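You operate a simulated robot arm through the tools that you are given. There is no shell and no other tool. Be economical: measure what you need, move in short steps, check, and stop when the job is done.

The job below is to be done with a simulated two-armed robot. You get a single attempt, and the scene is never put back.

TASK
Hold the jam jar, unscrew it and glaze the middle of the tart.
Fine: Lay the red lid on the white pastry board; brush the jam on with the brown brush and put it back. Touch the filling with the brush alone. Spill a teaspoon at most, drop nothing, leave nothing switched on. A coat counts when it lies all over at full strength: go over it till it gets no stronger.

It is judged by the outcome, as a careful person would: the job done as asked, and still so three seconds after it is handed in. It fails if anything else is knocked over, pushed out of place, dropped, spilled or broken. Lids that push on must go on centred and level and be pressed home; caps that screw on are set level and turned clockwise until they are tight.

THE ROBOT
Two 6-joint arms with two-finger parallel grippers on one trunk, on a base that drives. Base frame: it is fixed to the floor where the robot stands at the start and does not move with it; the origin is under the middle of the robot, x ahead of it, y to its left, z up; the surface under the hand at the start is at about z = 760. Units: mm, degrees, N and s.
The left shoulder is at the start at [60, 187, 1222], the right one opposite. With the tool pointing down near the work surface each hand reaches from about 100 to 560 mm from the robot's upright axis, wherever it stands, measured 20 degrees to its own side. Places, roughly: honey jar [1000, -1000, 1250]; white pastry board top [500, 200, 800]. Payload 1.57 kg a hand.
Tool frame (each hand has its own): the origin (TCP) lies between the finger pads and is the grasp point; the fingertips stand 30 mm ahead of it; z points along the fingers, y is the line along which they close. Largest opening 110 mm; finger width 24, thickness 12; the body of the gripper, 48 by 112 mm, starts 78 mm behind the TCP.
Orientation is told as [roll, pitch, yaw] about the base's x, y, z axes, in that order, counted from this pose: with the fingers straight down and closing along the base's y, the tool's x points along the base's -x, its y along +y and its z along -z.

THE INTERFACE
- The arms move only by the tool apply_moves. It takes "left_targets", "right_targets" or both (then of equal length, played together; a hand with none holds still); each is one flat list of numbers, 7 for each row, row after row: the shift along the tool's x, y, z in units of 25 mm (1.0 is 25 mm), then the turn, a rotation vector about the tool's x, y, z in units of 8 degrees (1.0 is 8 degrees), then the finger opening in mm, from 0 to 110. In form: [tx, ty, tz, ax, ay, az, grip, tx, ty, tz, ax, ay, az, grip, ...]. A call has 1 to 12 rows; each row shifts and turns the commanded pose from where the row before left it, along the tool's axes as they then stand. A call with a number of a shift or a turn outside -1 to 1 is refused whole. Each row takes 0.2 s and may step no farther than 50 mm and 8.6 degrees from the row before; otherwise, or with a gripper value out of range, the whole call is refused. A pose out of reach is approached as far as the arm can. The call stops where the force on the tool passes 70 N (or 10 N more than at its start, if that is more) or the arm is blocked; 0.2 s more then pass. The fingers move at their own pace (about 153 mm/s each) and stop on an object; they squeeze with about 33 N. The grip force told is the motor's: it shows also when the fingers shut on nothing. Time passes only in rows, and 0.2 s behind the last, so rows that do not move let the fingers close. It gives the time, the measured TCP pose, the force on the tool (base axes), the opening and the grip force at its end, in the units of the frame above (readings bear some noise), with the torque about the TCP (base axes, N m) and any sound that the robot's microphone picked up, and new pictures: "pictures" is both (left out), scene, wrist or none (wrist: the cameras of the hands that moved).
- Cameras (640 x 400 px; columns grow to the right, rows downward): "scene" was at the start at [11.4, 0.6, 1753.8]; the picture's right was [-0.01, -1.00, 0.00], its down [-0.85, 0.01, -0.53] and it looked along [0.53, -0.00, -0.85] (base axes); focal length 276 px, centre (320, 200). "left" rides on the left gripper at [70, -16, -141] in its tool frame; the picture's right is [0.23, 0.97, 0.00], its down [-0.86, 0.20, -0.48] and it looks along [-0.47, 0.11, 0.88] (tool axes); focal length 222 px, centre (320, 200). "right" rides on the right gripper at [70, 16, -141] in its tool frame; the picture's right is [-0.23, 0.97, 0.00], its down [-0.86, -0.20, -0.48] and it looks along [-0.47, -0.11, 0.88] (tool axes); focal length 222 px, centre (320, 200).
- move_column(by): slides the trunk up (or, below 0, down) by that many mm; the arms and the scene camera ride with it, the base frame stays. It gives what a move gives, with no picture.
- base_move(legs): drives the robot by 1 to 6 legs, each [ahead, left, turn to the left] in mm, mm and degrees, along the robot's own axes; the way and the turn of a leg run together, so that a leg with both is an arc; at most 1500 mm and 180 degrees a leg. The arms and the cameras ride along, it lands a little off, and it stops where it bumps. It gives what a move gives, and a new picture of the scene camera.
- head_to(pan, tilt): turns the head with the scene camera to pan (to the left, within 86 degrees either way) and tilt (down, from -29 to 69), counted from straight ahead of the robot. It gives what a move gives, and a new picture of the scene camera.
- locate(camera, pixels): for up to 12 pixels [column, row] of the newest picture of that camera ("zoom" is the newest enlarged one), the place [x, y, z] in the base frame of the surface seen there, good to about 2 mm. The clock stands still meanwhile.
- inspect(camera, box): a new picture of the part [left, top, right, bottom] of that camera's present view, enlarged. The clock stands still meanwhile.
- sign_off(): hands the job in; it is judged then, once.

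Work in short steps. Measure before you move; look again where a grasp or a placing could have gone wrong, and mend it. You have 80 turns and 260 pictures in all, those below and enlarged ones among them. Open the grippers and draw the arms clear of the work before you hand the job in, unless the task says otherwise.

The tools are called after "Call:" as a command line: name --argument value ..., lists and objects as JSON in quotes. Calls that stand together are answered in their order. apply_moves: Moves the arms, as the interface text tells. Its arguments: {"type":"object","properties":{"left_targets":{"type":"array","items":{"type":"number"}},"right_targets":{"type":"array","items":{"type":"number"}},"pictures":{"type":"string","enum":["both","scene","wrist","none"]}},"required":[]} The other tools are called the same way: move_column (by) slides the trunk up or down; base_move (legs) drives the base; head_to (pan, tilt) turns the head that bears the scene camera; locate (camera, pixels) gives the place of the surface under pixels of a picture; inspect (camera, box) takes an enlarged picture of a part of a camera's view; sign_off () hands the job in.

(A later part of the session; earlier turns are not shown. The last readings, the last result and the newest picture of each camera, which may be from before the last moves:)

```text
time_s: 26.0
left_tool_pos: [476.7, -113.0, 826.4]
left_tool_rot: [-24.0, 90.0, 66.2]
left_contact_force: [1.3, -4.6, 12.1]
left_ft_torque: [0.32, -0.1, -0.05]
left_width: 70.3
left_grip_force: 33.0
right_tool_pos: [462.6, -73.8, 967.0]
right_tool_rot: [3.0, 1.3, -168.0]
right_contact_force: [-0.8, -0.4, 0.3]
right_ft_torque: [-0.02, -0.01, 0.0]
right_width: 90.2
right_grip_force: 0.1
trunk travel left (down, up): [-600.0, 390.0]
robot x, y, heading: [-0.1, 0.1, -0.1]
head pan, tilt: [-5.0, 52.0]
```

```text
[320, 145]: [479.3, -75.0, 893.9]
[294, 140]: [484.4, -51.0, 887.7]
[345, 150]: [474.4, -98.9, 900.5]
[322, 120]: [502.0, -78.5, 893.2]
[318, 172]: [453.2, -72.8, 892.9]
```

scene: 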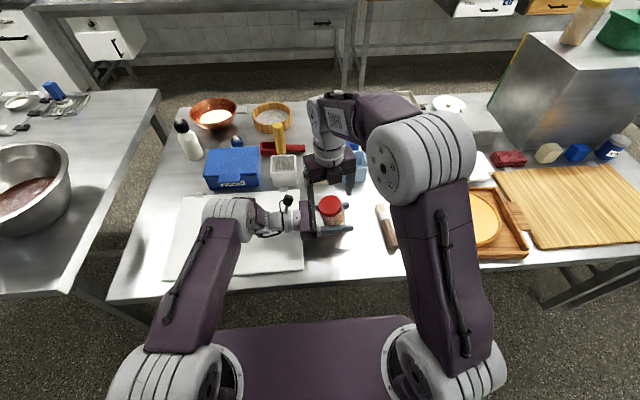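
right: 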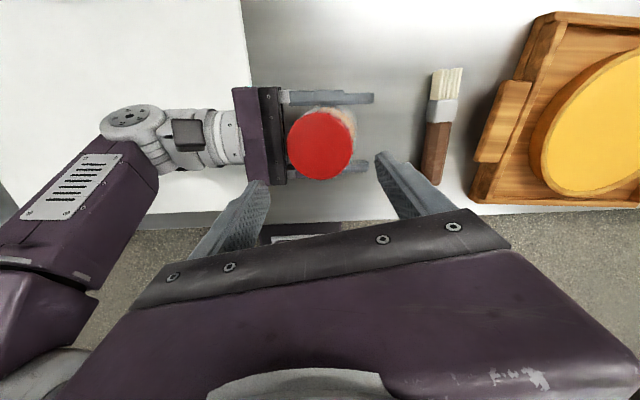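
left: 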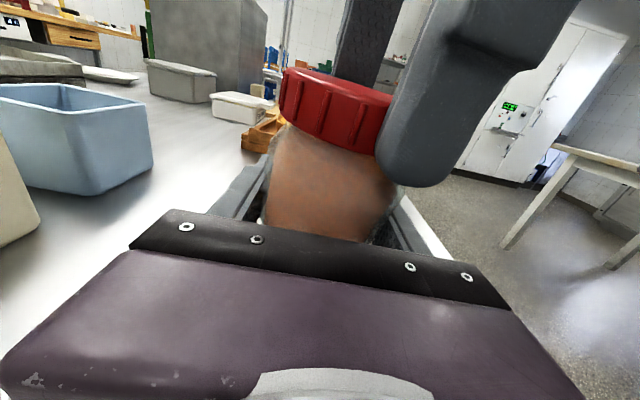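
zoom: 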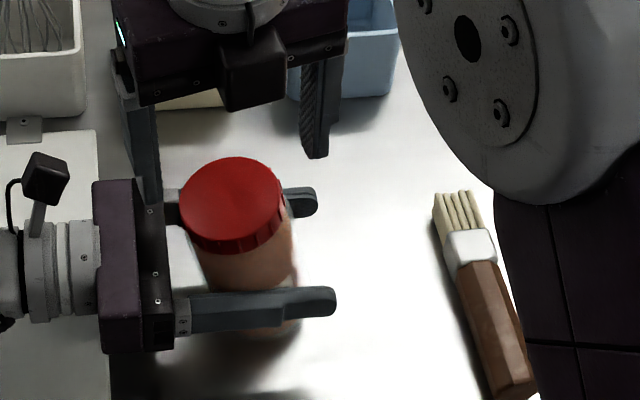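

Lid plane shows a 15° lean with the jar axis about 20 mm nearer the palm. I lift 10 mm and tip the left hand 15° to bring the jar upright, while the right wrist winds back.

Call:
apply_moves --left_targets '[0.4, 0, 0, 0, 0, 0, 40, 0, 0, 0, 0, -0.94, 0, 40, 0, 0, 0, 0, -0.94, 0, 40, 0, 0, 0, 0, 0, 0, 40, 0, 0, 0, 0, 0, 0, 40, 0, 0, 0, 0, 0, 0, 40, 0, 0, 0, 0, 0, 0, 40, 0, 0, 0, 0, 0, 0, 40, 0, 0, 0, 0, 0, 0, 40, 0, 0, 0, 0, 0, 0, 40, 0, 0, 0, 0, 0, 0, 40, 0, 0, 0, 0, 0, 0, 40]' --right_targets '[0, 0, -1, 0, 0, 1, 100, 0, 0, -1, 0, 0, 1, 100, 0, 0, 0, 0, 0, 1, 100, 0, 0, 0, 0, 0, 1, 100, 0, 0, 0, 0, 0, 1, 100, 0, 0, 0, 0, 0, 1, 100, 0, 0, 0, 0, 0, 1, 100, 0, 0, 0, 0, 0, 1, 100, 0, 0, 0, 0, 0, 1, 100, 0, 0, 0, 0, 0, 1, 100, 0, 0, 0, 0, 0, 1, 100, 0, 0, 0, 0, 0, 1, 100]' --pictures "both"

Call:
inspect --camera "scene" --box '[290, 160, 410, 250]'

```text
time_s: 28.6
left_tool_pos: [478.0, -113.3, 836.9]
left_tool_rot: [0.4, 74.9, 90.4]
left_contact_force: [-0.1, -0.2, -4.5]
left_ft_torque: [-0.13, -0.02, 0.02]
left_width: 70.1
left_grip_force: 32.6
right_tool_pos: [462.3, -71.6, 1015.2]
right_tool_rot: [-1.4, 2.7, 95.8]
right_contact_force: [-0.5, 0.2, 0.9]
right_ft_torque: [-0.02, -0.01, -0.02]
right_width: 100.4
right_grip_force: 0.2
trunk travel left (down, up): [-600.0, 390.0]
robot x, y, heading: [-0.5, 0.7, 0.1]
head pan, tilt: [-5.0, 52.0]
```

scene: 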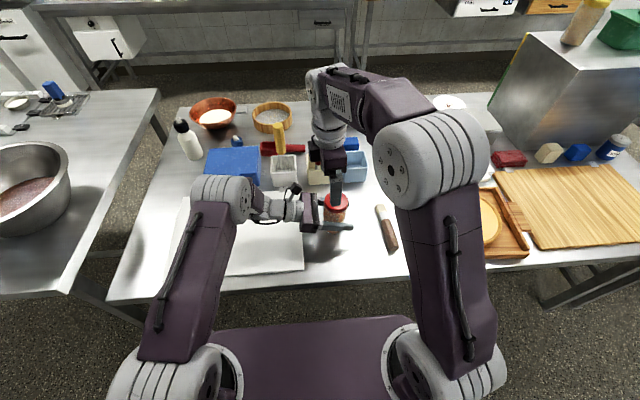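
right: 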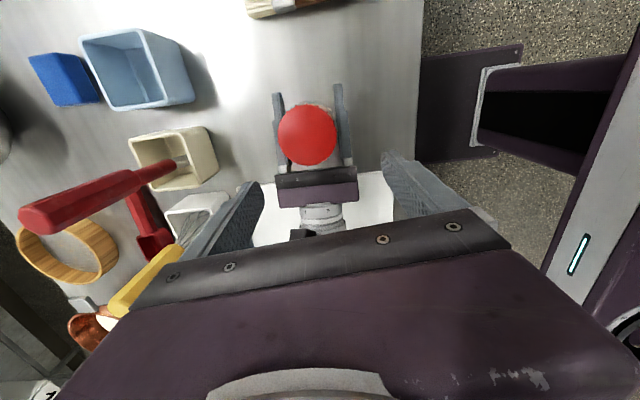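
left: 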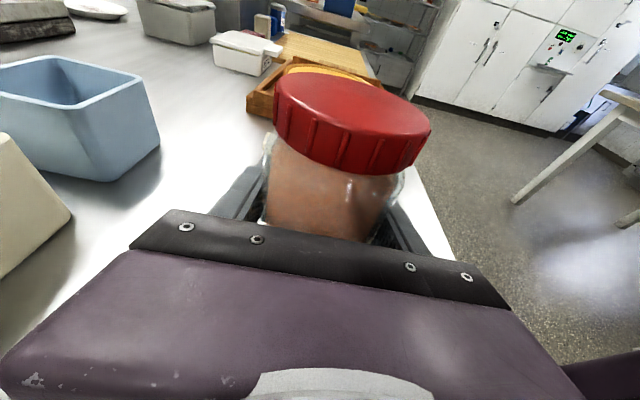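

```text
4.44 times, centred on (350, 205) of scene
```

zoom: 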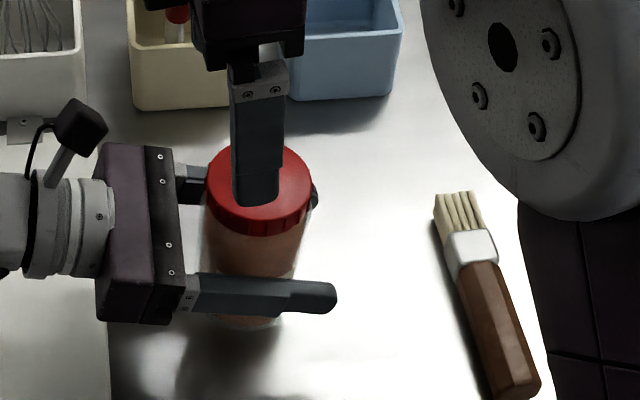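

The jar now hangs free (4.5 N) and looks upright. I check the lid's plane.

Call:
locate --camera "right" --pixels '[[307, 135], [283, 135], [331, 137], [308, 112], [307, 158]]'

Call:
locate --camera "scene" --pixels '[[331, 201], [345, 203], [337, 208], [336, 232]]'

```text
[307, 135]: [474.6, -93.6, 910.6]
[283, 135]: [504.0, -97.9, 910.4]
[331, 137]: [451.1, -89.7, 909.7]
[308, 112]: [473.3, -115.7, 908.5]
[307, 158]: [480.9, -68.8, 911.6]
```

```text
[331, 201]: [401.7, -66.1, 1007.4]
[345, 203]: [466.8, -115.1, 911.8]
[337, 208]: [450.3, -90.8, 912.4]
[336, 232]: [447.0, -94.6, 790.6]
```

The lid is level to within 3–4°. I shift the jar back 22 mm to its first place, take out 2.4°, and lower it gently toward the table while the right wrist keeps unwinding.

Call:
apply_moves --left_targets '[0.228, 0, 0.85, 0, 0.3, 0, 40, -0.4, 0, 0.108, 0, 0, 0, 40, -0.039, 0, 0.0104, 0, 0, 0, 40, -0.039, 0, 0.0104, 0, 0, 0, 40, -0.039, 0, 0.0104, 0, 0, 0, 40, -0.039, 0, 0.0104, 0, 0, 0, 40, 0, 0, 0, 0, 0, 0, 40, 0, 0, 0, 0, 0, 0, 40, 0, 0, 0, 0, 0, 0, 40, 0, 0, 0, 0, 0, 0, 40, 0, 0, 0, 0, 0, 0, 40, 0, 0, 0, 0, 0, 0, 40]' --right_targets '[0, 0, 0, 0, 0, 1, 100, 0, 0, 0, 0, 0, 1, 100, 0, 0, 0, 0, 0, 1, 100, 0, 0, 0, 0, 0, 1, 100, 0, 0, 0, 0, 0, 1, 100, 0, 0, 0, 0, 0, 1, 100, 0, 0, 0, 0, 0, 1, 100, 0, 0, 0, 0, 0, 1, 100, 0, 0, 0, 0, 0, 1, 100, 0, 0, 0, 0, 0, 1, 100, 0, 0, 0, 0, 0, 1, 100, 0, 0, 0, 0, 0, 1, 100]' --pictures "scene"

Call:
inspect --camera "scene" --box '[290, 160, 410, 250]'

```text
time_s: 31.2
left_tool_pos: [477.0, -135.4, 821.9]
left_tool_rot: [0.4, 77.2, 90.4]
left_contact_force: [-0.9, -0.3, -3.9]
left_ft_torque: [-0.11, 0.02, 0.01]
left_width: 70.0
left_grip_force: 32.6
right_tool_pos: [462.3, -71.3, 1014.6]
right_tool_rot: [-2.6, -1.7, -0.1]
right_contact_force: [-0.6, -0.1, -0.2]
right_ft_torque: [-0.01, 0.02, 0.02]
right_width: 100.2
right_grip_force: 0.1
trunk travel left (down, up): [-600.0, 390.0]
robot x, y, heading: [-1.1, 0.9, 0.1]
head pan, tilt: [-5.0, 52.0]
```

scene: 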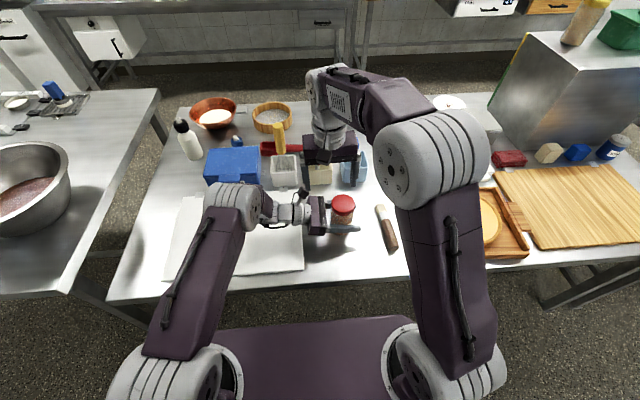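

```text
4.44 times, centred on (350, 205) of scene
```

zoom: 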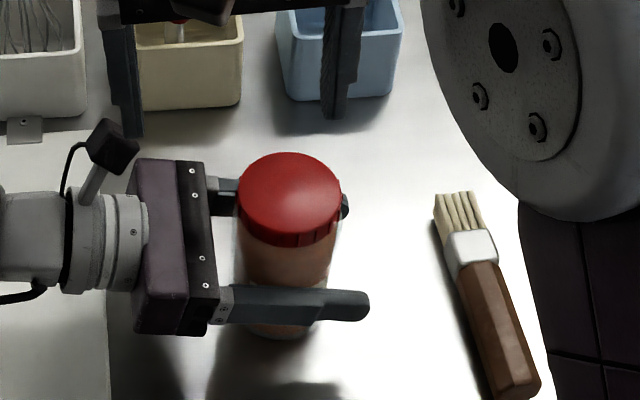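

Still hanging free. I lower 1 mm at a time, level the right hand and wind it to -80°.

Call:
apply_moves --left_targets '[-0.039, 0, 0.0104, 0, 0, 0, 40, -0.039, 0, 0.0104, 0, 0, 0, 40, -0.039, 0, 0.0104, 0, 0, 0, 40, -0.039, 0, 0.0104, 0, 0, 0, 40, 0, 0, 0, 0, 0, 0, 40, 0, 0, 0, 0, 0, 0, 40, 0, 0, 0, 0, 0, 0, 40, 0, 0, 0, 0, 0, 0, 40, 0, 0, 0, 0, 0, 0, 40, 0, 0, 0, 0, 0, 0, 40, 0, 0, 0, 0, 0, 0, 40]' --right_targets '[0, 0, 0, -0.325, 0.21, 0, 100, 0, 0, 0, 0, 0, 1, 100, 0, 0, 0, 0, 0, 1, 100, 0, 0, 0, 0, 0, 1, 100, 0, 0, 0, 0, 0, 1, 100, 0, 0, 0, 0, 0, 1, 100, 0, 0, 0, 0, 0, 1, 100, 0, 0, 0, 0, 0, 1, 100, 0, 0, 0, 0, 0, 1, 100, 0, 0, 0, 0, 0, 1, 100, 0, 0, 0, 0, 0, 1, 100]' --pictures "wrist"

Call:
inspect --camera "scene" --box '[290, 160, 410, 250]'

```text
time_s: 33.6
left_tool_pos: [477.3, -134.5, 818.5]
left_tool_rot: [0.5, 77.3, 90.5]
left_contact_force: [-0.5, -0.2, -5.3]
left_ft_torque: [-0.13, -0.01, -0.02]
left_width: 69.7
left_grip_force: 33.4
right_tool_pos: [461.7, -70.9, 1015.1]
right_tool_rot: [0.1, 0.2, -80.1]
right_contact_force: [-0.3, 0.4, 0.5]
right_ft_torque: [0.01, -0.02, -0.01]
right_width: 100.0
right_grip_force: 0.0
trunk travel left (down, up): [-600.0, 390.0]
robot x, y, heading: [0.6, 0.2, -0.2]
head pan, tilt: [-5.0, 52.0]
```

right: 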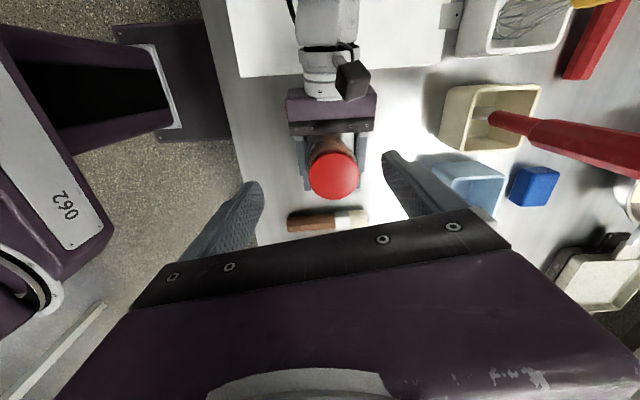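
left: 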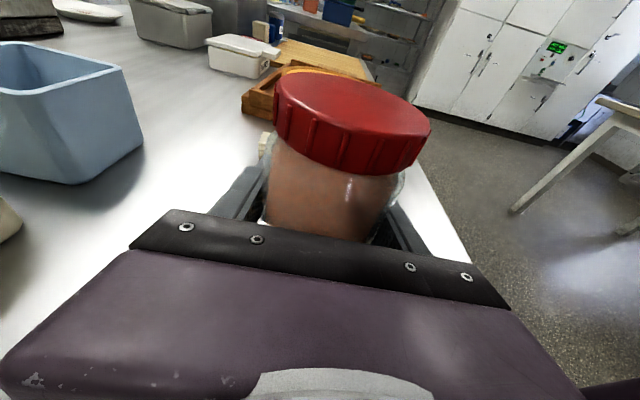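

```text
4.44 times, centred on (350, 205) of scene
```

zoom: 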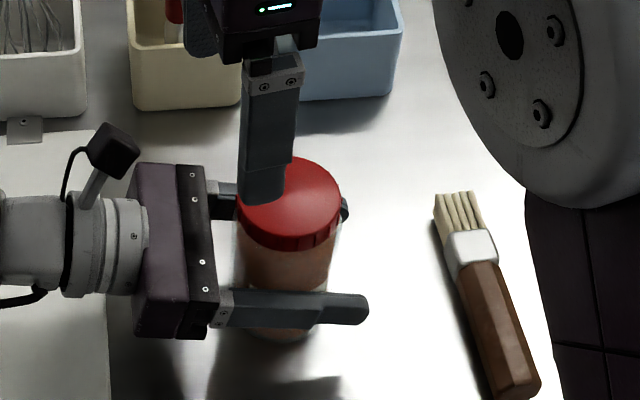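

Check the lid's height and level again from the right camera.

Call:
locate --camera "right" --pixels '[[333, 175], [312, 175], [354, 175], [333, 156], [333, 196]]'

Call:
apply_moves --left_targets '[-0.039, 0, 0.0104, 0, 0, 0, 40, -0.039, 0, 0.0104, 0, 0, 0, 40, -0.039, 0, 0.0104, 0, 0, 0, 40]' --pictures "none"

```text
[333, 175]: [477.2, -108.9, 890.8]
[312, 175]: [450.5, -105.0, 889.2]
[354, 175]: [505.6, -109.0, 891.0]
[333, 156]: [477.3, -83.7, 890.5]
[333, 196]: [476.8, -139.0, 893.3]
```

```text
time_s: 34.4
left_tool_pos: [477.0, -135.7, 815.3]
left_tool_rot: [-0.4, 77.5, 89.7]
left_contact_force: [1.5, 2.8, 9.1]
left_ft_torque: [0.32, 0.33, -0.14]
left_width: 69.6
left_grip_force: 33.1
right_tool_pos: [460.9, -71.4, 1016.5]
right_tool_rot: [0.1, -0.1, -80.0]
right_contact_force: [0.3, 0.4, -0.5]
right_ft_torque: [0.02, 0.01, 0.01]
right_width: 100.0
right_grip_force: 0.1
trunk travel left (down, up): [-600.0, 390.0]
robot x, y, heading: [4.1, 1.2, -0.3]
head pan, tilt: [-5.0, 52.0]
```

The jar now touches the table (support ~13 N). I open the left hand to let it stand, level the hand, centre it on the jar at z 827 and grip again.

Call:
apply_moves --left_targets '[0, 0, 0, 0, 0, 0, 90, 0, 0, 0, 0, 0, 0, 100, 0, 0, 0, 0, 0, 0, 100, -0.211, 0, -0.937, 0, 0, 0, 100, 0.2, 0, 0, 0, 0.78, 0, 100, 0.26, 0, 0, 0, 0.78, 0, 100, 0, 0, 0, 0, 0, 0, 100]' --pictures "both"

Call:
locate --camera "right" --pixels '[[333, 175], [312, 175], [354, 175], [333, 156], [333, 196]]'

Call:
inspect --camera "left" --box '[200, 20, 440, 170]'

```text
time_s: 36.0
left_tool_pos: [477.5, -115.2, 827.4]
left_tool_rot: [18.4, 89.9, 108.4]
left_contact_force: [-0.6, -0.7, 0.4]
left_ft_torque: [0.01, 0.02, -0.01]
left_width: 99.9
left_grip_force: 0.1
right_tool_pos: [461.8, -71.9, 1015.7]
right_tool_rot: [0.2, 0.1, -80.0]
right_contact_force: [0.0, -0.1, 0.2]
right_ft_torque: [0.0, 0.0, -0.01]
right_width: 100.2
right_grip_force: 0.0
trunk travel left (down, up): [-600.0, 390.0]
robot x, y, heading: [-0.5, -2.5, -0.0]
head pan, tilt: [-5.0, 52.0]
```

scene: 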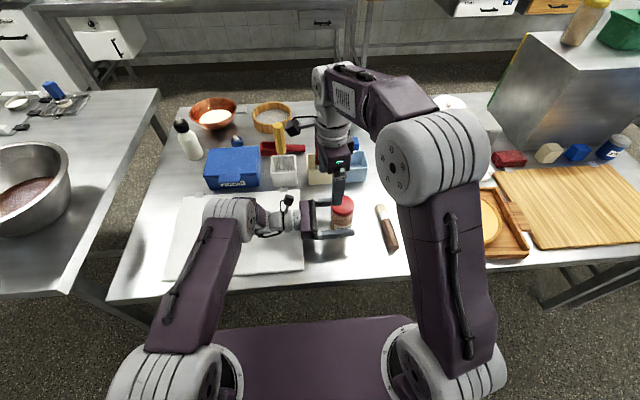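
left: 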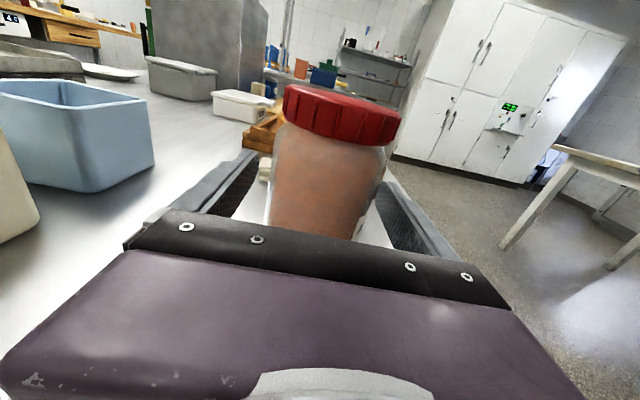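

```text
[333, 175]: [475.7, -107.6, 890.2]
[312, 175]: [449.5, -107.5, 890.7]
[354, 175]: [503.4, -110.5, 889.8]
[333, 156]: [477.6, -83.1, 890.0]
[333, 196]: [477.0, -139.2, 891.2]
```

```text
2.67 times, centred on (320, 95) of left
```

zoom: 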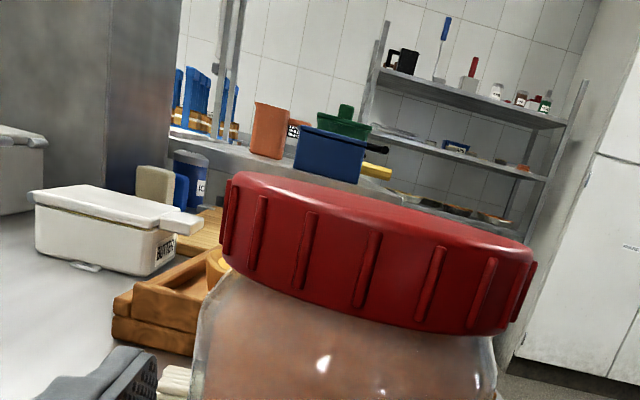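

The jar stands level again at (477,-111). I check where its label faces, to know whether the jar turned with the lid.

Call:
inspect --camera "scene" --box '[310, 185, 380, 245]'

Call:
apply_moves --left_targets '[0, 0, 0, 0, 0, 0, 40, 0, 0, 0, 0, 0, 0, 40, 0, 0, 0, 0, 0, 0, 40]' --pictures "none"

```text
6.67 times, centred on (345, 215) of scene
```

zoom: 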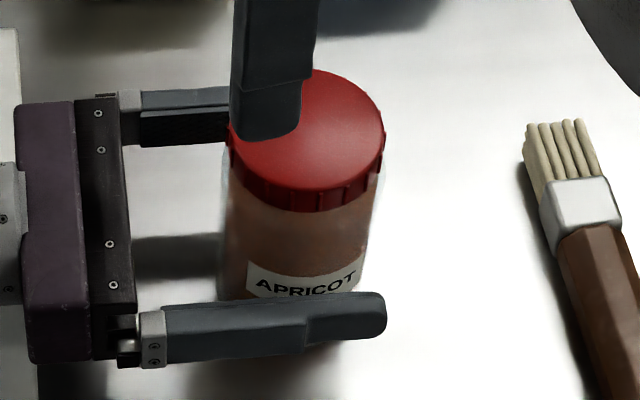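

```text
time_s: 36.8
left_tool_pos: [478.2, -113.2, 825.7]
left_tool_rot: [17.6, 89.9, 107.8]
left_contact_force: [0.3, 0.0, 0.2]
left_ft_torque: [-0.13, -0.11, 0.03]
left_width: 69.9
left_grip_force: 32.9
right_tool_pos: [462.4, -71.3, 1015.0]
right_tool_rot: [0.1, 0.1, -79.9]
right_contact_force: [-0.3, -0.5, 0.0]
right_ft_torque: [0.0, 0.02, 0.0]
right_width: 100.1
right_grip_force: 0.1
trunk travel left (down, up): [-600.0, 390.0]
robot x, y, heading: [2.6, -1.4, -0.1]
head pan, tilt: [-5.0, 52.0]
```

The label still faces the robot, so only the lid turned. The left hand grips again; I regrip the lid with the right hand at yaw -80.

Call:
apply_moves --right_targets '[-0.836, 0.168, 0, 0, 0, 0, 100, -0.836, 0.168, 0, 0, 0, 0, 100, 0, 0, 0.95, 0, 0, 0, 100, 0, 0, 0.95, 0, 0, 0, 100, 0, 0, 0.94, 0, 0, 0, 100, 0, 0, 0.94, 0, 0, 0, 100, 0, 0, 0.94, 0, 0, 0, 100, 0, 0, 0, 0, 0, 0, 40, 0, 0, 0, 0, 0, 0, 40, 0, 0, 0, 0, 0, 0, 40]' --pictures "wrist"

Call:
inspect --camera "left" --box '[200, 20, 440, 170]'

```text
time_s: 39.0
left_tool_pos: [477.4, -115.1, 825.8]
left_tool_rot: [19.8, 89.8, 109.8]
left_contact_force: [0.9, 0.8, 0.1]
left_ft_torque: [-0.14, 0.12, -0.05]
left_width: 70.2
left_grip_force: 33.1
right_tool_pos: [477.3, -111.6, 897.2]
right_tool_rot: [0.0, 0.1, -79.9]
right_contact_force: [-2.8, -0.6, -0.1]
right_ft_torque: [-0.02, 0.08, -0.02]
right_width: 66.6
right_grip_force: 32.9
trunk travel left (down, up): [-600.0, 390.0]
robot x, y, heading: [-2.3, 2.6, -0.2]
head pan, tilt: [-5.0, 52.0]
```

right: 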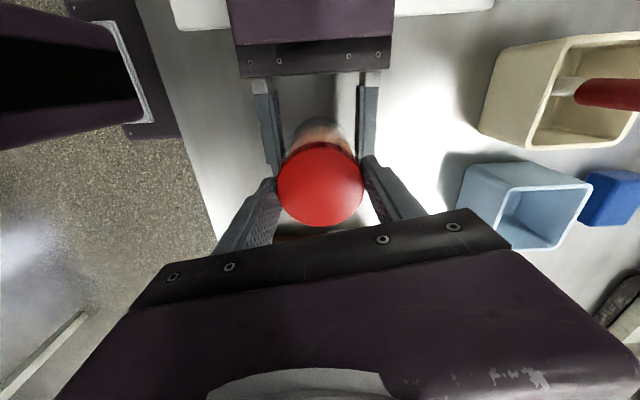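

```text
2.67 times, centred on (320, 95) of left
```

zoom: 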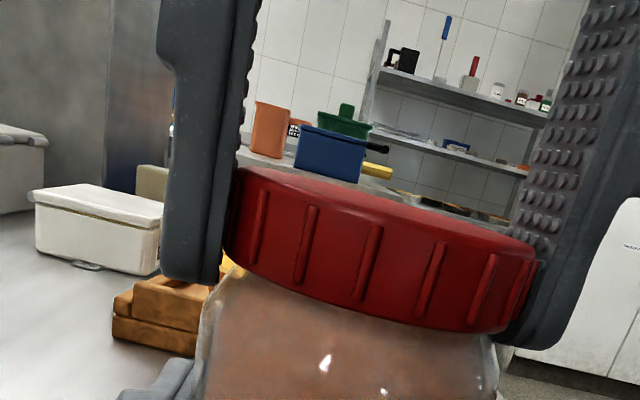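

Clean grip with little side force. I turn anticlockwise again, rising slightly.

Call:
apply_moves --right_targets '[0, 0, -0.005, 0, 0, -1, 40, 0, 0, -0.005, 0, 0, -1, 40, 0, 0, -0.005, 0, 0, -1, 40, 0, 0, -0.005, 0, 0, -1, 40, 0, 0, -0.005, 0, 0, -1, 40, 0, 0, -0.005, 0, 0, -1, 40, 0, 0, -0.005, 0, 0, -1, 40, 0, 0, -0.005, 0, 0, -1, 40, 0, 0, -0.005, 0, 0, -1, 40, 0, 0, -0.005, 0, 0, -1, 40, 0, 0, -0.005, 0, 0, -1, 40, 0, 0, -0.005, 0, 0, -1, 40]' --pictures "none"

Call:
apply_moves --right_targets '[0, 0, -0.005, 0, 0, -1, 40, 0, 0, -0.005, 0, 0, -1, 40, 0, 0, -0.005, 0, 0, -1, 40, 0, 0, -0.005, 0, 0, -1, 40, 0, 0, -0.005, 0, 0, -1, 40, 0, 0, -0.005, 0, 0, -1, 40, 0, 0, -0.005, 0, 0, -1, 40, 0, 0, -0.005, 0, 0, -1, 40]' --pictures "none"

Call:
inspect --camera "left" --box '[200, 20, 440, 170]'

```text
time_s: 41.6
left_tool_pos: [477.3, -112.9, 825.8]
left_tool_rot: [5.8, 89.9, 95.8]
left_contact_force: [11.6, 19.9, 2.4]
left_ft_torque: [-0.51, 0.32, 0.16]
left_width: 70.1
left_grip_force: 33.2
right_tool_pos: [476.9, -110.4, 898.7]
right_tool_rot: [0.0, -0.1, 16.3]
right_contact_force: [-10.0, -18.8, 1.1]
right_ft_torque: [-0.54, 0.22, -0.27]
right_width: 66.5
right_grip_force: 33.2
trunk travel left (down, up): [-600.0, 390.0]
robot x, y, heading: [1.2, 1.5, -0.1]
head pan, tilt: [-5.0, 52.0]
```

```text
time_s: 43.4
left_tool_pos: [477.0, -114.7, 825.7]
left_tool_rot: [-5.6, 89.9, 84.4]
left_contact_force: [7.6, 10.2, 11.8]
left_ft_torque: [0.14, -0.23, -0.06]
left_width: 69.7
left_grip_force: 33.2
right_tool_pos: [477.4, -110.8, 899.4]
right_tool_rot: [-0.1, -0.1, 80.2]
right_contact_force: [-3.0, -8.6, -0.4]
right_ft_torque: [-0.16, 0.04, -0.1]
right_width: 66.4
right_grip_force: 32.8
trunk travel left (down, up): [-600.0, 390.0]
robot x, y, heading: [-4.8, 3.4, -0.2]
head pan, tilt: [-5.0, 52.0]
```

```text
2.67 times, centred on (320, 95) of left
```

zoom: 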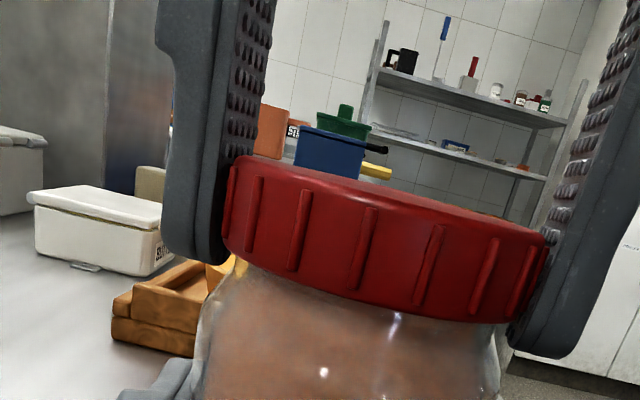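

The lid sits a little higher now and forces are small. I test whether it comes free with a 5 mm lift.

Call:
apply_moves --right_targets '[0, 0, -0.1, 0, 0, -0.5, 40, 0, 0, -0.1, 0, 0, -0.5, 40]' --pictures "none"

Call:
inspect --camera "left" --box '[200, 20, 440, 170]'

```text
time_s: 44.0
left_tool_pos: [478.4, -114.2, 826.8]
left_tool_rot: [-1.1, 89.8, 88.9]
left_contact_force: [4.4, 8.1, 13.6]
left_ft_torque: [0.11, -0.26, -0.06]
left_width: 69.8
left_grip_force: 33.3
right_tool_pos: [477.4, -111.1, 904.8]
right_tool_rot: [-0.3, -0.2, 88.0]
right_contact_force: [-0.4, -7.1, -3.4]
right_ft_torque: [-0.05, 0.01, -0.06]
right_width: 66.3
right_grip_force: 33.7
trunk travel left (down, up): [-600.0, 390.0]
robot x, y, heading: [0.4, -1.9, -0.0]
head pan, tilt: [-5.0, 52.0]
```

```text
2.67 times, centred on (320, 95) of left
```

zoom: 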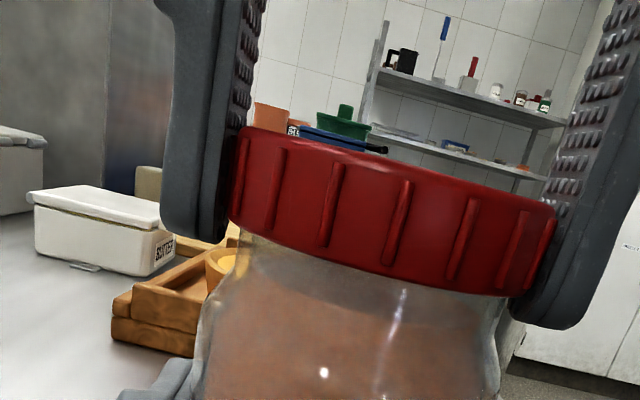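

The lid rises freely, so it is off the thread. I lift it straight up.

Call:
apply_moves --right_targets '[0, 0, -0.3, 0, 0, 0, 40, 0, 0, -0.6, 0, 0, 0, 40, 0, 0, -0.9, 0, 0, 0, 40, 0, 0, -1, 0, 0, 0, 40, 0, 0, -1, 0, 0, 0, 40, 0, 0, -1, 0, 0, 0, 40, 0, 0, -1, 0, 0, 0, 40]' --pictures "both"

Call:
inspect --camera "scene" --box '[290, 160, 410, 250]'

```text
time_s: 45.6
left_tool_pos: [476.8, -114.3, 826.6]
left_tool_rot: [7.2, 89.8, 97.2]
left_contact_force: [2.9, -1.5, 11.3]
left_ft_torque: [0.45, -0.15, -0.07]
left_width: 69.8
left_grip_force: 33.2
right_tool_pos: [475.5, -112.5, 1049.5]
right_tool_rot: [-0.1, -0.2, 87.9]
right_contact_force: [-0.2, 0.0, 0.5]
right_ft_torque: [-0.03, 0.01, 0.0]
right_width: 66.2
right_grip_force: 32.8
trunk travel left (down, up): [-600.0, 390.0]
robot x, y, heading: [1.0, -0.6, -0.1]
head pan, tilt: [-5.0, 52.0]
```

scene: 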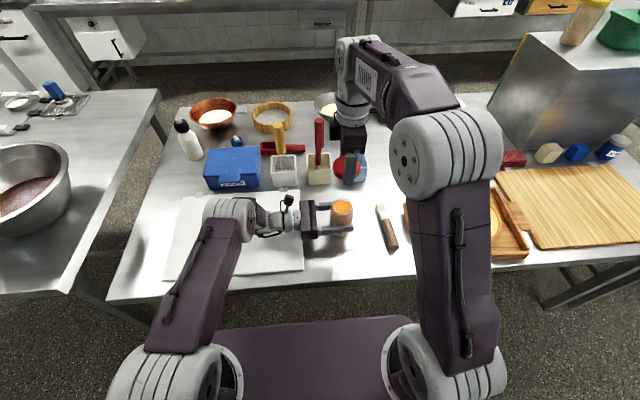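
right: 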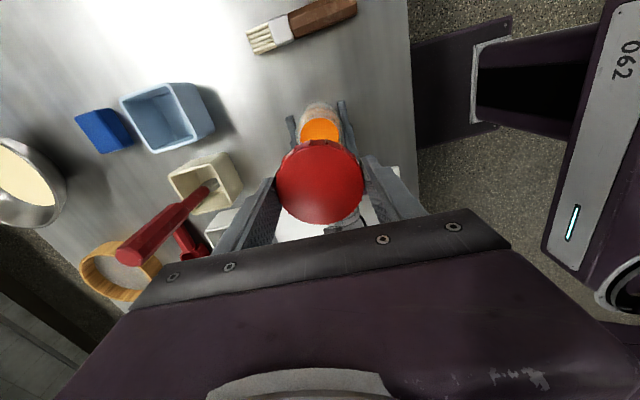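

```text
4.44 times, centred on (350, 205) of scene
```

zoom: 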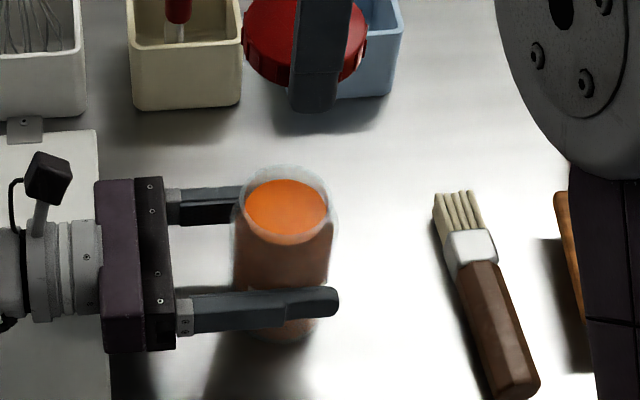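

The open jar shows orange jam up near the rim. I release it and draw the left hand back and up out of the board area.

Call:
apply_moves --left_targets '[0, 0, 0, 0, 0, 0, 100, 0, 0, 0, 0, 0, 0, 100, 0, 0, -0.6, 0, 0, 0, 100, 0, 0, -1, 0, 0, 0, 100, 0, 0, -1, 0, 0, 0, 100, 0, 0, -1, 0, 0, 0, 100, 0, 0, -1, 0, 0, 0, 100, 1, 0.4, -1, 0, 0, 0, 100, 1, 0.4, -1, 0, 0, 0, 100, 1, 0.4, -1, 0, 0, 0, 100, 1, 0.4, -1, 0, 0, 0, 100, 1, 0.4, -1, 0, 0, 0, 100]' --pictures "none"

Call:
apply_moves --left_targets '[1, 0.6, -1, 0, 0, 0, 100, 1, 0.6, -1, 0, 0, 0, 100, 1, 0.6, -1, 0, 0, 0, 100, 1, 0.6, -1, 0, 0, 0, 100]' --pictures "scene"

Call:
inspect --camera "scene" --box '[290, 160, 410, 250]'

```text
time_s: 48.2
left_tool_pos: [425.8, 124.1, 951.9]
left_tool_rot: [4.0, 89.8, 94.1]
left_contact_force: [0.4, -0.1, -0.3]
left_ft_torque: [-0.01, 0.0, 0.0]
left_width: 99.9
left_grip_force: 0.0
right_tool_pos: [476.8, -111.2, 1049.8]
right_tool_rot: [-0.1, -0.1, 88.0]
right_contact_force: [0.0, -0.1, -0.5]
right_ft_torque: [0.01, -0.04, -0.04]
right_width: 66.7
right_grip_force: 33.3
trunk travel left (down, up): [-600.0, 390.0]
robot x, y, heading: [-3.2, -2.8, -0.3]
head pan, tilt: [-5.0, 52.0]
```

```text
time_s: 49.2
left_tool_pos: [366.2, 225.5, 1053.0]
left_tool_rot: [25.5, 89.8, 115.6]
left_contact_force: [-0.2, 0.0, 0.2]
left_ft_torque: [-0.01, -0.01, 0.0]
left_width: 99.9
left_grip_force: 0.0
right_tool_pos: [477.9, -111.3, 1049.7]
right_tool_rot: [-0.1, -0.1, 88.0]
right_contact_force: [0.3, 0.5, 0.2]
right_ft_torque: [0.0, -0.05, -0.02]
right_width: 66.1
right_grip_force: 33.0
trunk travel left (down, up): [-600.0, 390.0]
robot x, y, heading: [2.6, -0.7, -0.2]
head pan, tilt: [-5.0, 52.0]
```

scene: 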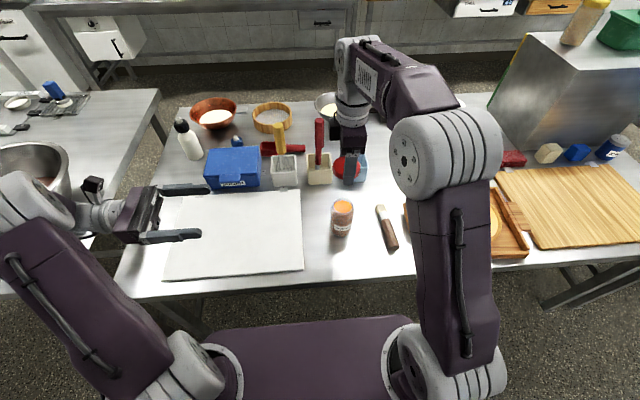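

```text
4.44 times, centred on (350, 205) of scene
```

zoom: 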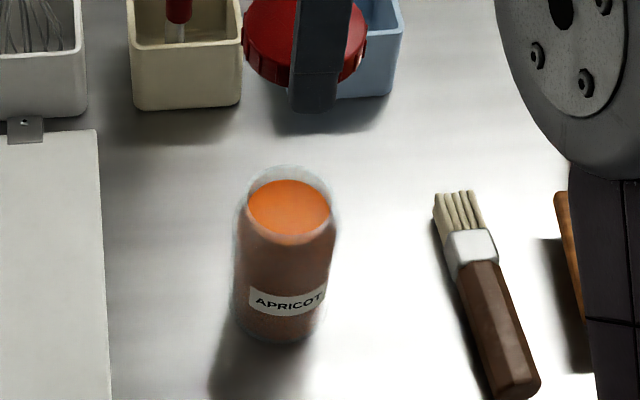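

The jar stands undisturbed. I carry the lid over the board to about (440,80) and lower most of the way.

Call:
apply_moves --right_targets '[-0.955, 0.211, 0, 0, 0, 0, 40, -0.955, 0.211, 0, 0, 0, 0, 40, -0.955, 0.211, 0, 0, 0, 0, 40, -0.955, 0.211, 0, 0, 0, 0, 40, -0.955, 0.211, 0, 0, 0, 0, 40, -0.955, 0.211, 0, 0, 0, 0, 40, -0.955, 0.211, 0, 0, 0, 0, 40, -0.955, 0.211, 0, 0, 0, 0, 40]' --pictures "none"

Call:
apply_moves --right_targets '[0, 0, 1, 0, 0, 0, 40, 0, 0, 1, 0, 0, 0, 40, 0, 0, 1, 0, 0, 0, 40, 0, 0, 1, 0, 0, 0, 40, 0, 0, 1, 0, 0, 0, 40, 0, 0, 1, 0, 0, 0, 40, 0, 0, 1, 0, 0, 0, 40, 0, 0, 1, 0, 0, 0, 40, 0, 0, 0.8, 0, 0, 0, 40]' --pictures "both"

Call:
inspect --camera "scene" --box '[220, 150, 370, 270]'

```text
time_s: 51.0
left_tool_pos: [368.5, 225.7, 1051.0]
left_tool_rot: [27.3, 89.8, 117.3]
left_contact_force: [0.5, 1.2, 0.4]
left_ft_torque: [-0.01, 0.02, -0.02]
left_width: 100.1
left_grip_force: 0.1
right_tool_pos: [441.8, 82.6, 1049.2]
right_tool_rot: [0.0, 0.0, 87.9]
right_contact_force: [0.1, 0.0, -0.4]
right_ft_torque: [-0.03, 0.02, 0.03]
right_width: 66.3
right_grip_force: 33.1
trunk travel left (down, up): [-600.0, 390.0]
robot x, y, heading: [-0.8, 1.9, 0.1]
head pan, tilt: [-5.0, 52.0]
```

```text
time_s: 53.0
left_tool_pos: [367.3, 226.0, 1051.2]
left_tool_rot: [24.7, 89.9, 114.7]
left_contact_force: [0.8, 0.1, -0.4]
left_ft_torque: [0.01, 0.02, 0.0]
left_width: 99.9
left_grip_force: 0.1
right_tool_pos: [441.0, 81.6, 828.7]
right_tool_rot: [-0.2, -0.2, 88.0]
right_contact_force: [-0.5, 0.1, -0.2]
right_ft_torque: [0.01, 0.02, 0.05]
right_width: 66.4
right_grip_force: 32.5
trunk travel left (down, up): [-600.0, 390.0]
robot x, y, heading: [3.1, -2.9, -0.1]
head pan, tilt: [-5.0, 52.0]
```

scene: 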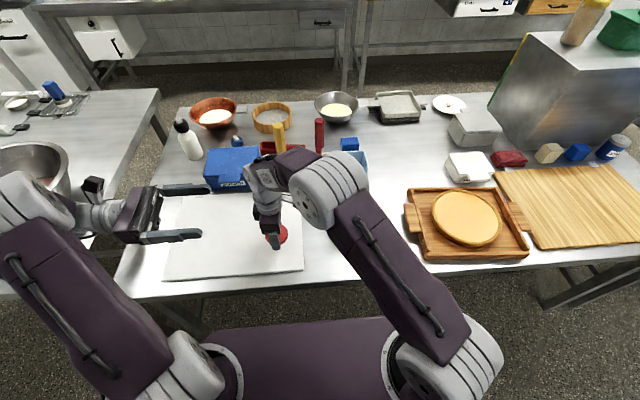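
right: 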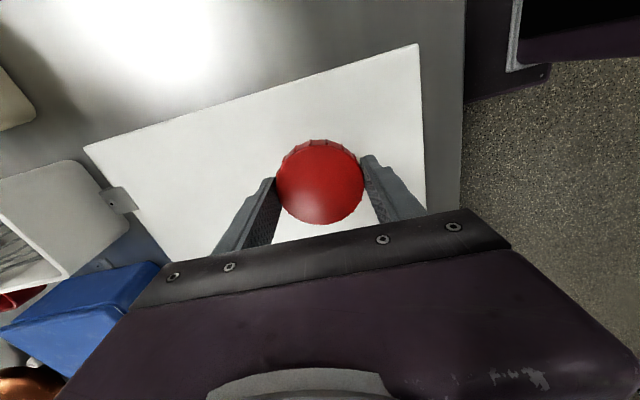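

```text
3.33 times, centred on (295, 210) of scene
```

zoom: 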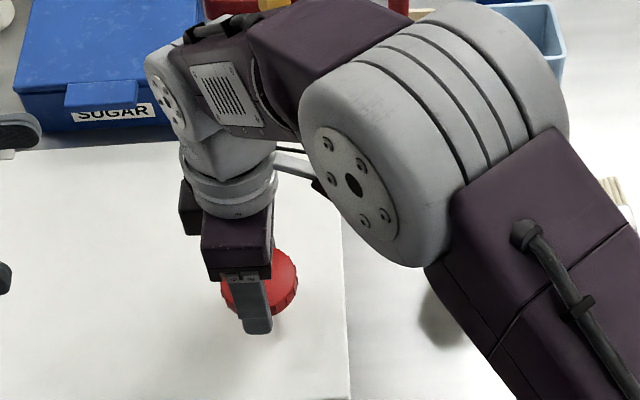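

Before the last bit I check the forearm's clearance over the open jar.

Call:
locate --camera "scene" --pixels '[[335, 200], [360, 185], [320, 215], [350, 215], [375, 240], [345, 170]]'

Call:
apply_moves --right_targets '[0, 0, 0.4, 0, 0, 0, 40, 0, 0, 0.4, 0, 0, 0, 40, 0, 0, 0.16, 0, 0, 0, 40]' --pictures "none"

```text
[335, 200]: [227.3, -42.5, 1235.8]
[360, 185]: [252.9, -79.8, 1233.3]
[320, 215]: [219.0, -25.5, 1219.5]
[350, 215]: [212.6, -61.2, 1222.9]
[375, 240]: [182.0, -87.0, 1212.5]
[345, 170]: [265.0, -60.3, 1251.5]
```

```text
time_s: 53.8
left_tool_pos: [367.4, 226.8, 1051.1]
left_tool_rot: [19.7, 89.7, 109.9]
left_contact_force: [-0.4, 0.2, -0.7]
left_ft_torque: [-0.01, -0.02, -0.02]
left_width: 100.0
left_grip_force: 0.0
right_tool_pos: [440.6, 83.4, 804.4]
right_tool_rot: [-0.1, -0.1, 88.0]
right_contact_force: [-0.1, 0.5, 0.3]
right_ft_torque: [0.01, -0.01, 0.01]
right_width: 66.4
right_grip_force: 32.9
trunk travel left (down, up): [-600.0, 390.0]
robot x, y, heading: [1.9, -2.0, -0.2]
head pan, tilt: [-5.0, 52.0]
```

The elbow is far above the jar (z ~1230). I lower to contact, open, then lift off.

Call:
apply_moves --right_targets '[0, 0, 0.05, 0, 0, 0, 40, 0, 0, 0.04, 0, 0, 0, 40]' --pictures "none"

Call:
apply_moves --right_targets '[0, 0, 0, 0, 0, 0, 75, 0, 0, 0, 0, 0, 0, 90, 0, 0, 0, 0, 0, 0, 90, 0, 0, -0.5, 0, 0, 0, 90, 0, 0, -1, 0, 0, 0, 90, 0, 0, -1, 0, 0, 0, 90, 0, 0, -1, 0, 0, 0, 90, 0, 0, -1, 0, 0, 0, 90, 0, 0, -1, 0, 0, 0, 90]' --pictures "both"

```text
time_s: 54.4
left_tool_pos: [367.6, 227.1, 1052.1]
left_tool_rot: [20.4, 89.6, 110.5]
left_contact_force: [-0.2, -0.2, 0.4]
left_ft_torque: [-0.01, 0.0, 0.02]
left_width: 100.0
left_grip_force: 0.0
right_tool_pos: [440.8, 82.0, 803.7]
right_tool_rot: [-0.1, -0.1, 88.1]
right_contact_force: [0.0, 0.1, -0.9]
right_ft_torque: [0.0, 0.0, 0.02]
right_width: 66.4
right_grip_force: 32.6
trunk travel left (down, up): [-600.0, 390.0]
robot x, y, heading: [2.1, -0.4, 0.1]
head pan, tilt: [-5.0, 52.0]
```

```text
time_s: 56.4
left_tool_pos: [367.7, 225.2, 1052.8]
left_tool_rot: [14.4, 89.8, 104.4]
left_contact_force: [0.4, -0.3, -0.2]
left_ft_torque: [0.0, -0.01, 0.01]
left_width: 99.9
left_grip_force: 0.0
right_tool_pos: [440.5, 82.0, 941.4]
right_tool_rot: [-0.1, -0.1, 88.1]
right_contact_force: [-0.6, -1.1, -0.1]
right_ft_torque: [0.0, -0.02, -0.01]
right_width: 90.0
right_grip_force: 0.1
trunk travel left (down, up): [-600.0, 390.0]
robot x, y, heading: [-0.3, -4.0, -0.3]
head pan, tilt: [-5.0, 52.0]
```

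scene: 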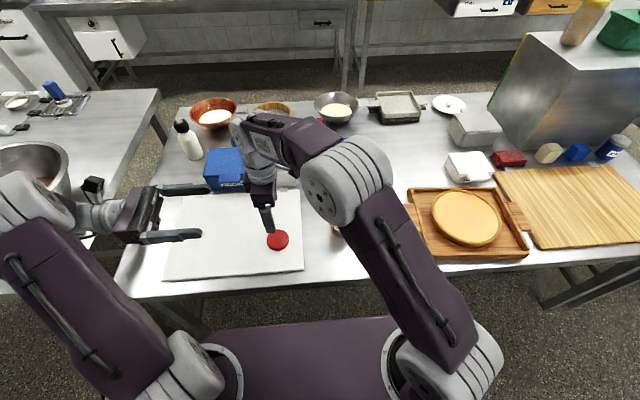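
right: 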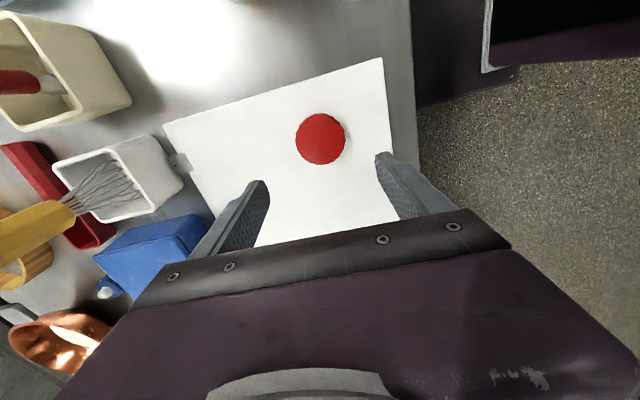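

The lid lies on the board. I raise the right hand and turn it back to yaw 0, then drive 150 mm right so that jar, brush and tart are all in its reach.

Call:
apply_moves --right_targets '[0, 0, -1, 0, 0, 1, 90, 0, 0, -1, 0, 0, 1, 90, 0, 0, -1, 0, 0, 1, 90, 0, 0, -1, 0, 0, 1, 90, 0, 0, 0, 0, 0, 1, 90, 0, 0, 0, 0, 0, 1, 90, 0, 0, 0, 0, 0, 1, 90, 0, 0, 0, 0, 0, 1, 90, 0, 0, 0, 0, 0, 1, 90, 0, 0, 0, 0, 0, 1, 90, 0, 0, 0, 0, 0, 1, 90]' --pictures "none"

Call:
base_move --legs '[[0, -150, 0]]'

Call:
inspect --camera "scene" --box '[220, 150, 420, 270]'

```text
time_s: 58.8
left_tool_pos: [367.1, 226.0, 1051.1]
left_tool_rot: [19.7, 89.9, 109.7]
left_contact_force: [0.6, -0.8, 0.1]
left_ft_torque: [-0.03, -0.01, 0.0]
left_width: 100.0
left_grip_force: 0.0
right_tool_pos: [441.2, 81.4, 1039.8]
right_tool_rot: [0.0, -0.1, -0.1]
right_contact_force: [-0.7, 0.8, -0.2]
right_ft_torque: [0.01, 0.0, 0.0]
right_width: 90.3
right_grip_force: 0.0
trunk travel left (down, up): [-600.0, 390.0]
robot x, y, heading: [-1.0, -1.5, -0.2]
head pan, tilt: [-5.0, 52.0]
```

```text
time_s: 60.2
left_tool_pos: [366.8, 74.6, 1051.8]
left_tool_rot: [21.6, 89.8, 111.6]
left_contact_force: [-0.5, -0.3, 0.3]
left_ft_torque: [0.0, 0.01, -0.01]
left_width: 99.8
left_grip_force: 0.2
right_tool_pos: [442.0, -69.4, 1040.1]
right_tool_rot: [0.1, 0.0, -0.1]
right_contact_force: [0.1, -0.6, 0.2]
right_ft_torque: [0.0, 0.01, 0.03]
right_width: 89.9
right_grip_force: 0.0
trunk travel left (down, up): [-600.0, 390.0]
robot x, y, heading: [-2.3, -154.5, -0.0]
head pan, tilt: [-5.0, 52.0]
```

scene: 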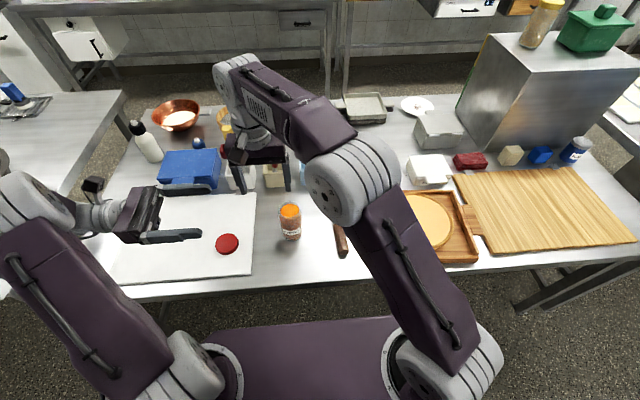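

```text
3.20 times, centred on (320, 210) of scene
```

zoom: 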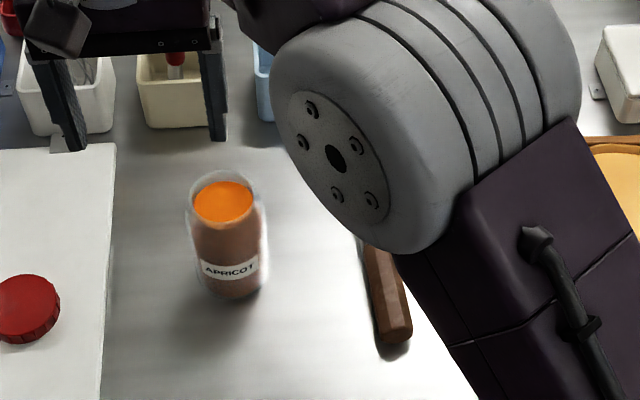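

Next is the brush: its handle runs from x 378 to about 478 near y -253, top at z 792. I bring the right hand above it and pitch it 45° so the brush will later point forward and down.

Call:
apply_moves --right_targets '[0.21, -0.92, 0, 0, 0, 0, 90, 0.21, -0.92, 0, 0, 0, 0, 90, 0.21, -0.92, 0, 0, 0, 0, 90, 0.21, -0.92, 0, 0, 0, 0, 90, 0.21, -0.92, 0, 0, 0, 0, 90, 0.21, -0.92, 0, 0, 0, 0, 90, 0.21, -0.92, 0, 0, 0, 0, 80, 0.21, -0.92, 0, 0, 0, 0, 70, 0, 0, 1, 0, 0, 0, 60, 0, 0, 1, 0, 0, 0, 60, 0, 0, 1, 0, 0, 0, 60, 0, 0, 1, 0, 0, -0.32, 60]' --pictures "none"

Call:
apply_moves --right_targets '[0, 0, 0, 0, -0.9375, 0, 60, 0, 0, 0, 0, -0.9375, 0, 60, 0, 0, 0, 0, -0.9375, 0, 60, 0, 0, 0, 0, -0.9375, 0, 60, 0, 0, 0, 0, -0.9375, 0, 60, 0, 0, 0, 0, -0.9375, 0, 60]' --pictures "both"

Call:
inspect --camera "right" --box '[200, 0, 440, 220]'

```text
time_s: 62.8
left_tool_pos: [367.9, 74.1, 1051.3]
left_tool_rot: [29.2, 89.8, 119.3]
left_contact_force: [-0.2, -0.2, 1.2]
left_ft_torque: [0.0, -0.02, 0.01]
left_width: 99.9
left_grip_force: 0.1
right_tool_pos: [401.2, -254.3, 940.1]
right_tool_rot: [0.2, -0.1, 2.7]
right_contact_force: [-0.1, 0.4, 0.1]
right_ft_torque: [-0.01, -0.01, 0.03]
right_width: 59.9
right_grip_force: 0.0
trunk travel left (down, up): [-600.0, 390.0]
robot x, y, heading: [2.6, -144.9, -0.1]
head pan, tilt: [-5.0, 52.0]
```

```text
time_s: 64.2
left_tool_pos: [366.7, 73.6, 1051.3]
left_tool_rot: [17.1, 89.8, 107.1]
left_contact_force: [-0.6, -0.1, 0.3]
left_ft_torque: [-0.05, 0.01, 0.0]
left_width: 100.2
left_grip_force: 0.1
right_tool_pos: [400.2, -268.5, 939.2]
right_tool_rot: [-4.2, -34.3, 3.0]
right_contact_force: [-0.2, -0.2, -0.3]
right_ft_torque: [-0.03, -0.01, 0.01]
right_width: 59.9
right_grip_force: 0.1
right hand out of reach, approached as far as the arm can: row 5, 6
trunk travel left (down, up): [-600.0, 390.0]
robot x, y, heading: [0.7, -148.7, 0.0]
head pan, tilt: [-5.0, 52.0]
```

scene: 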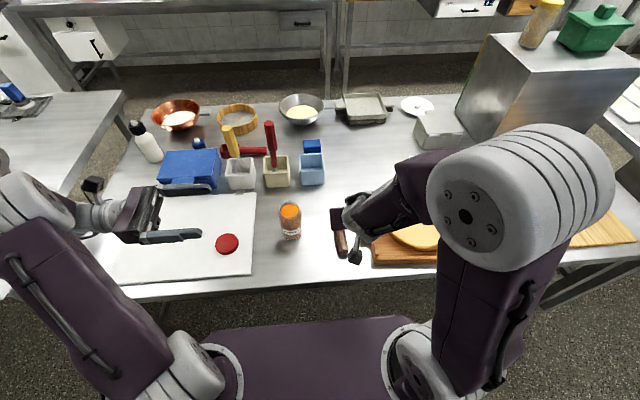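
right: 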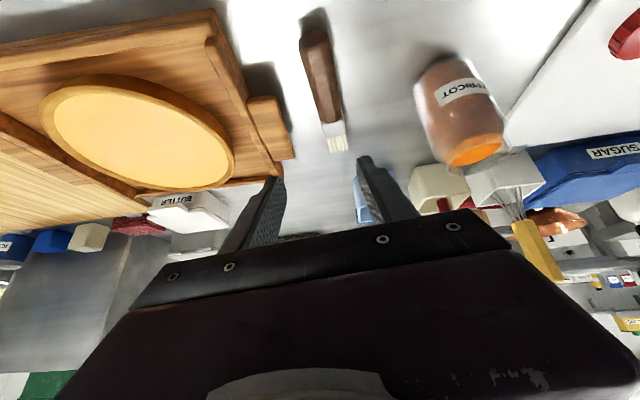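

```text
1.82 times, centred on (320, 110) of right
```

zoom: 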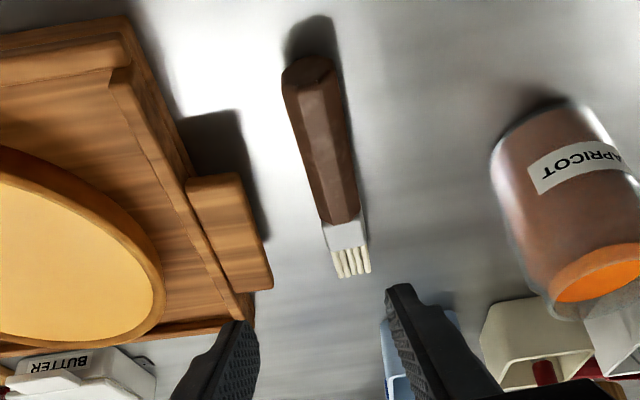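

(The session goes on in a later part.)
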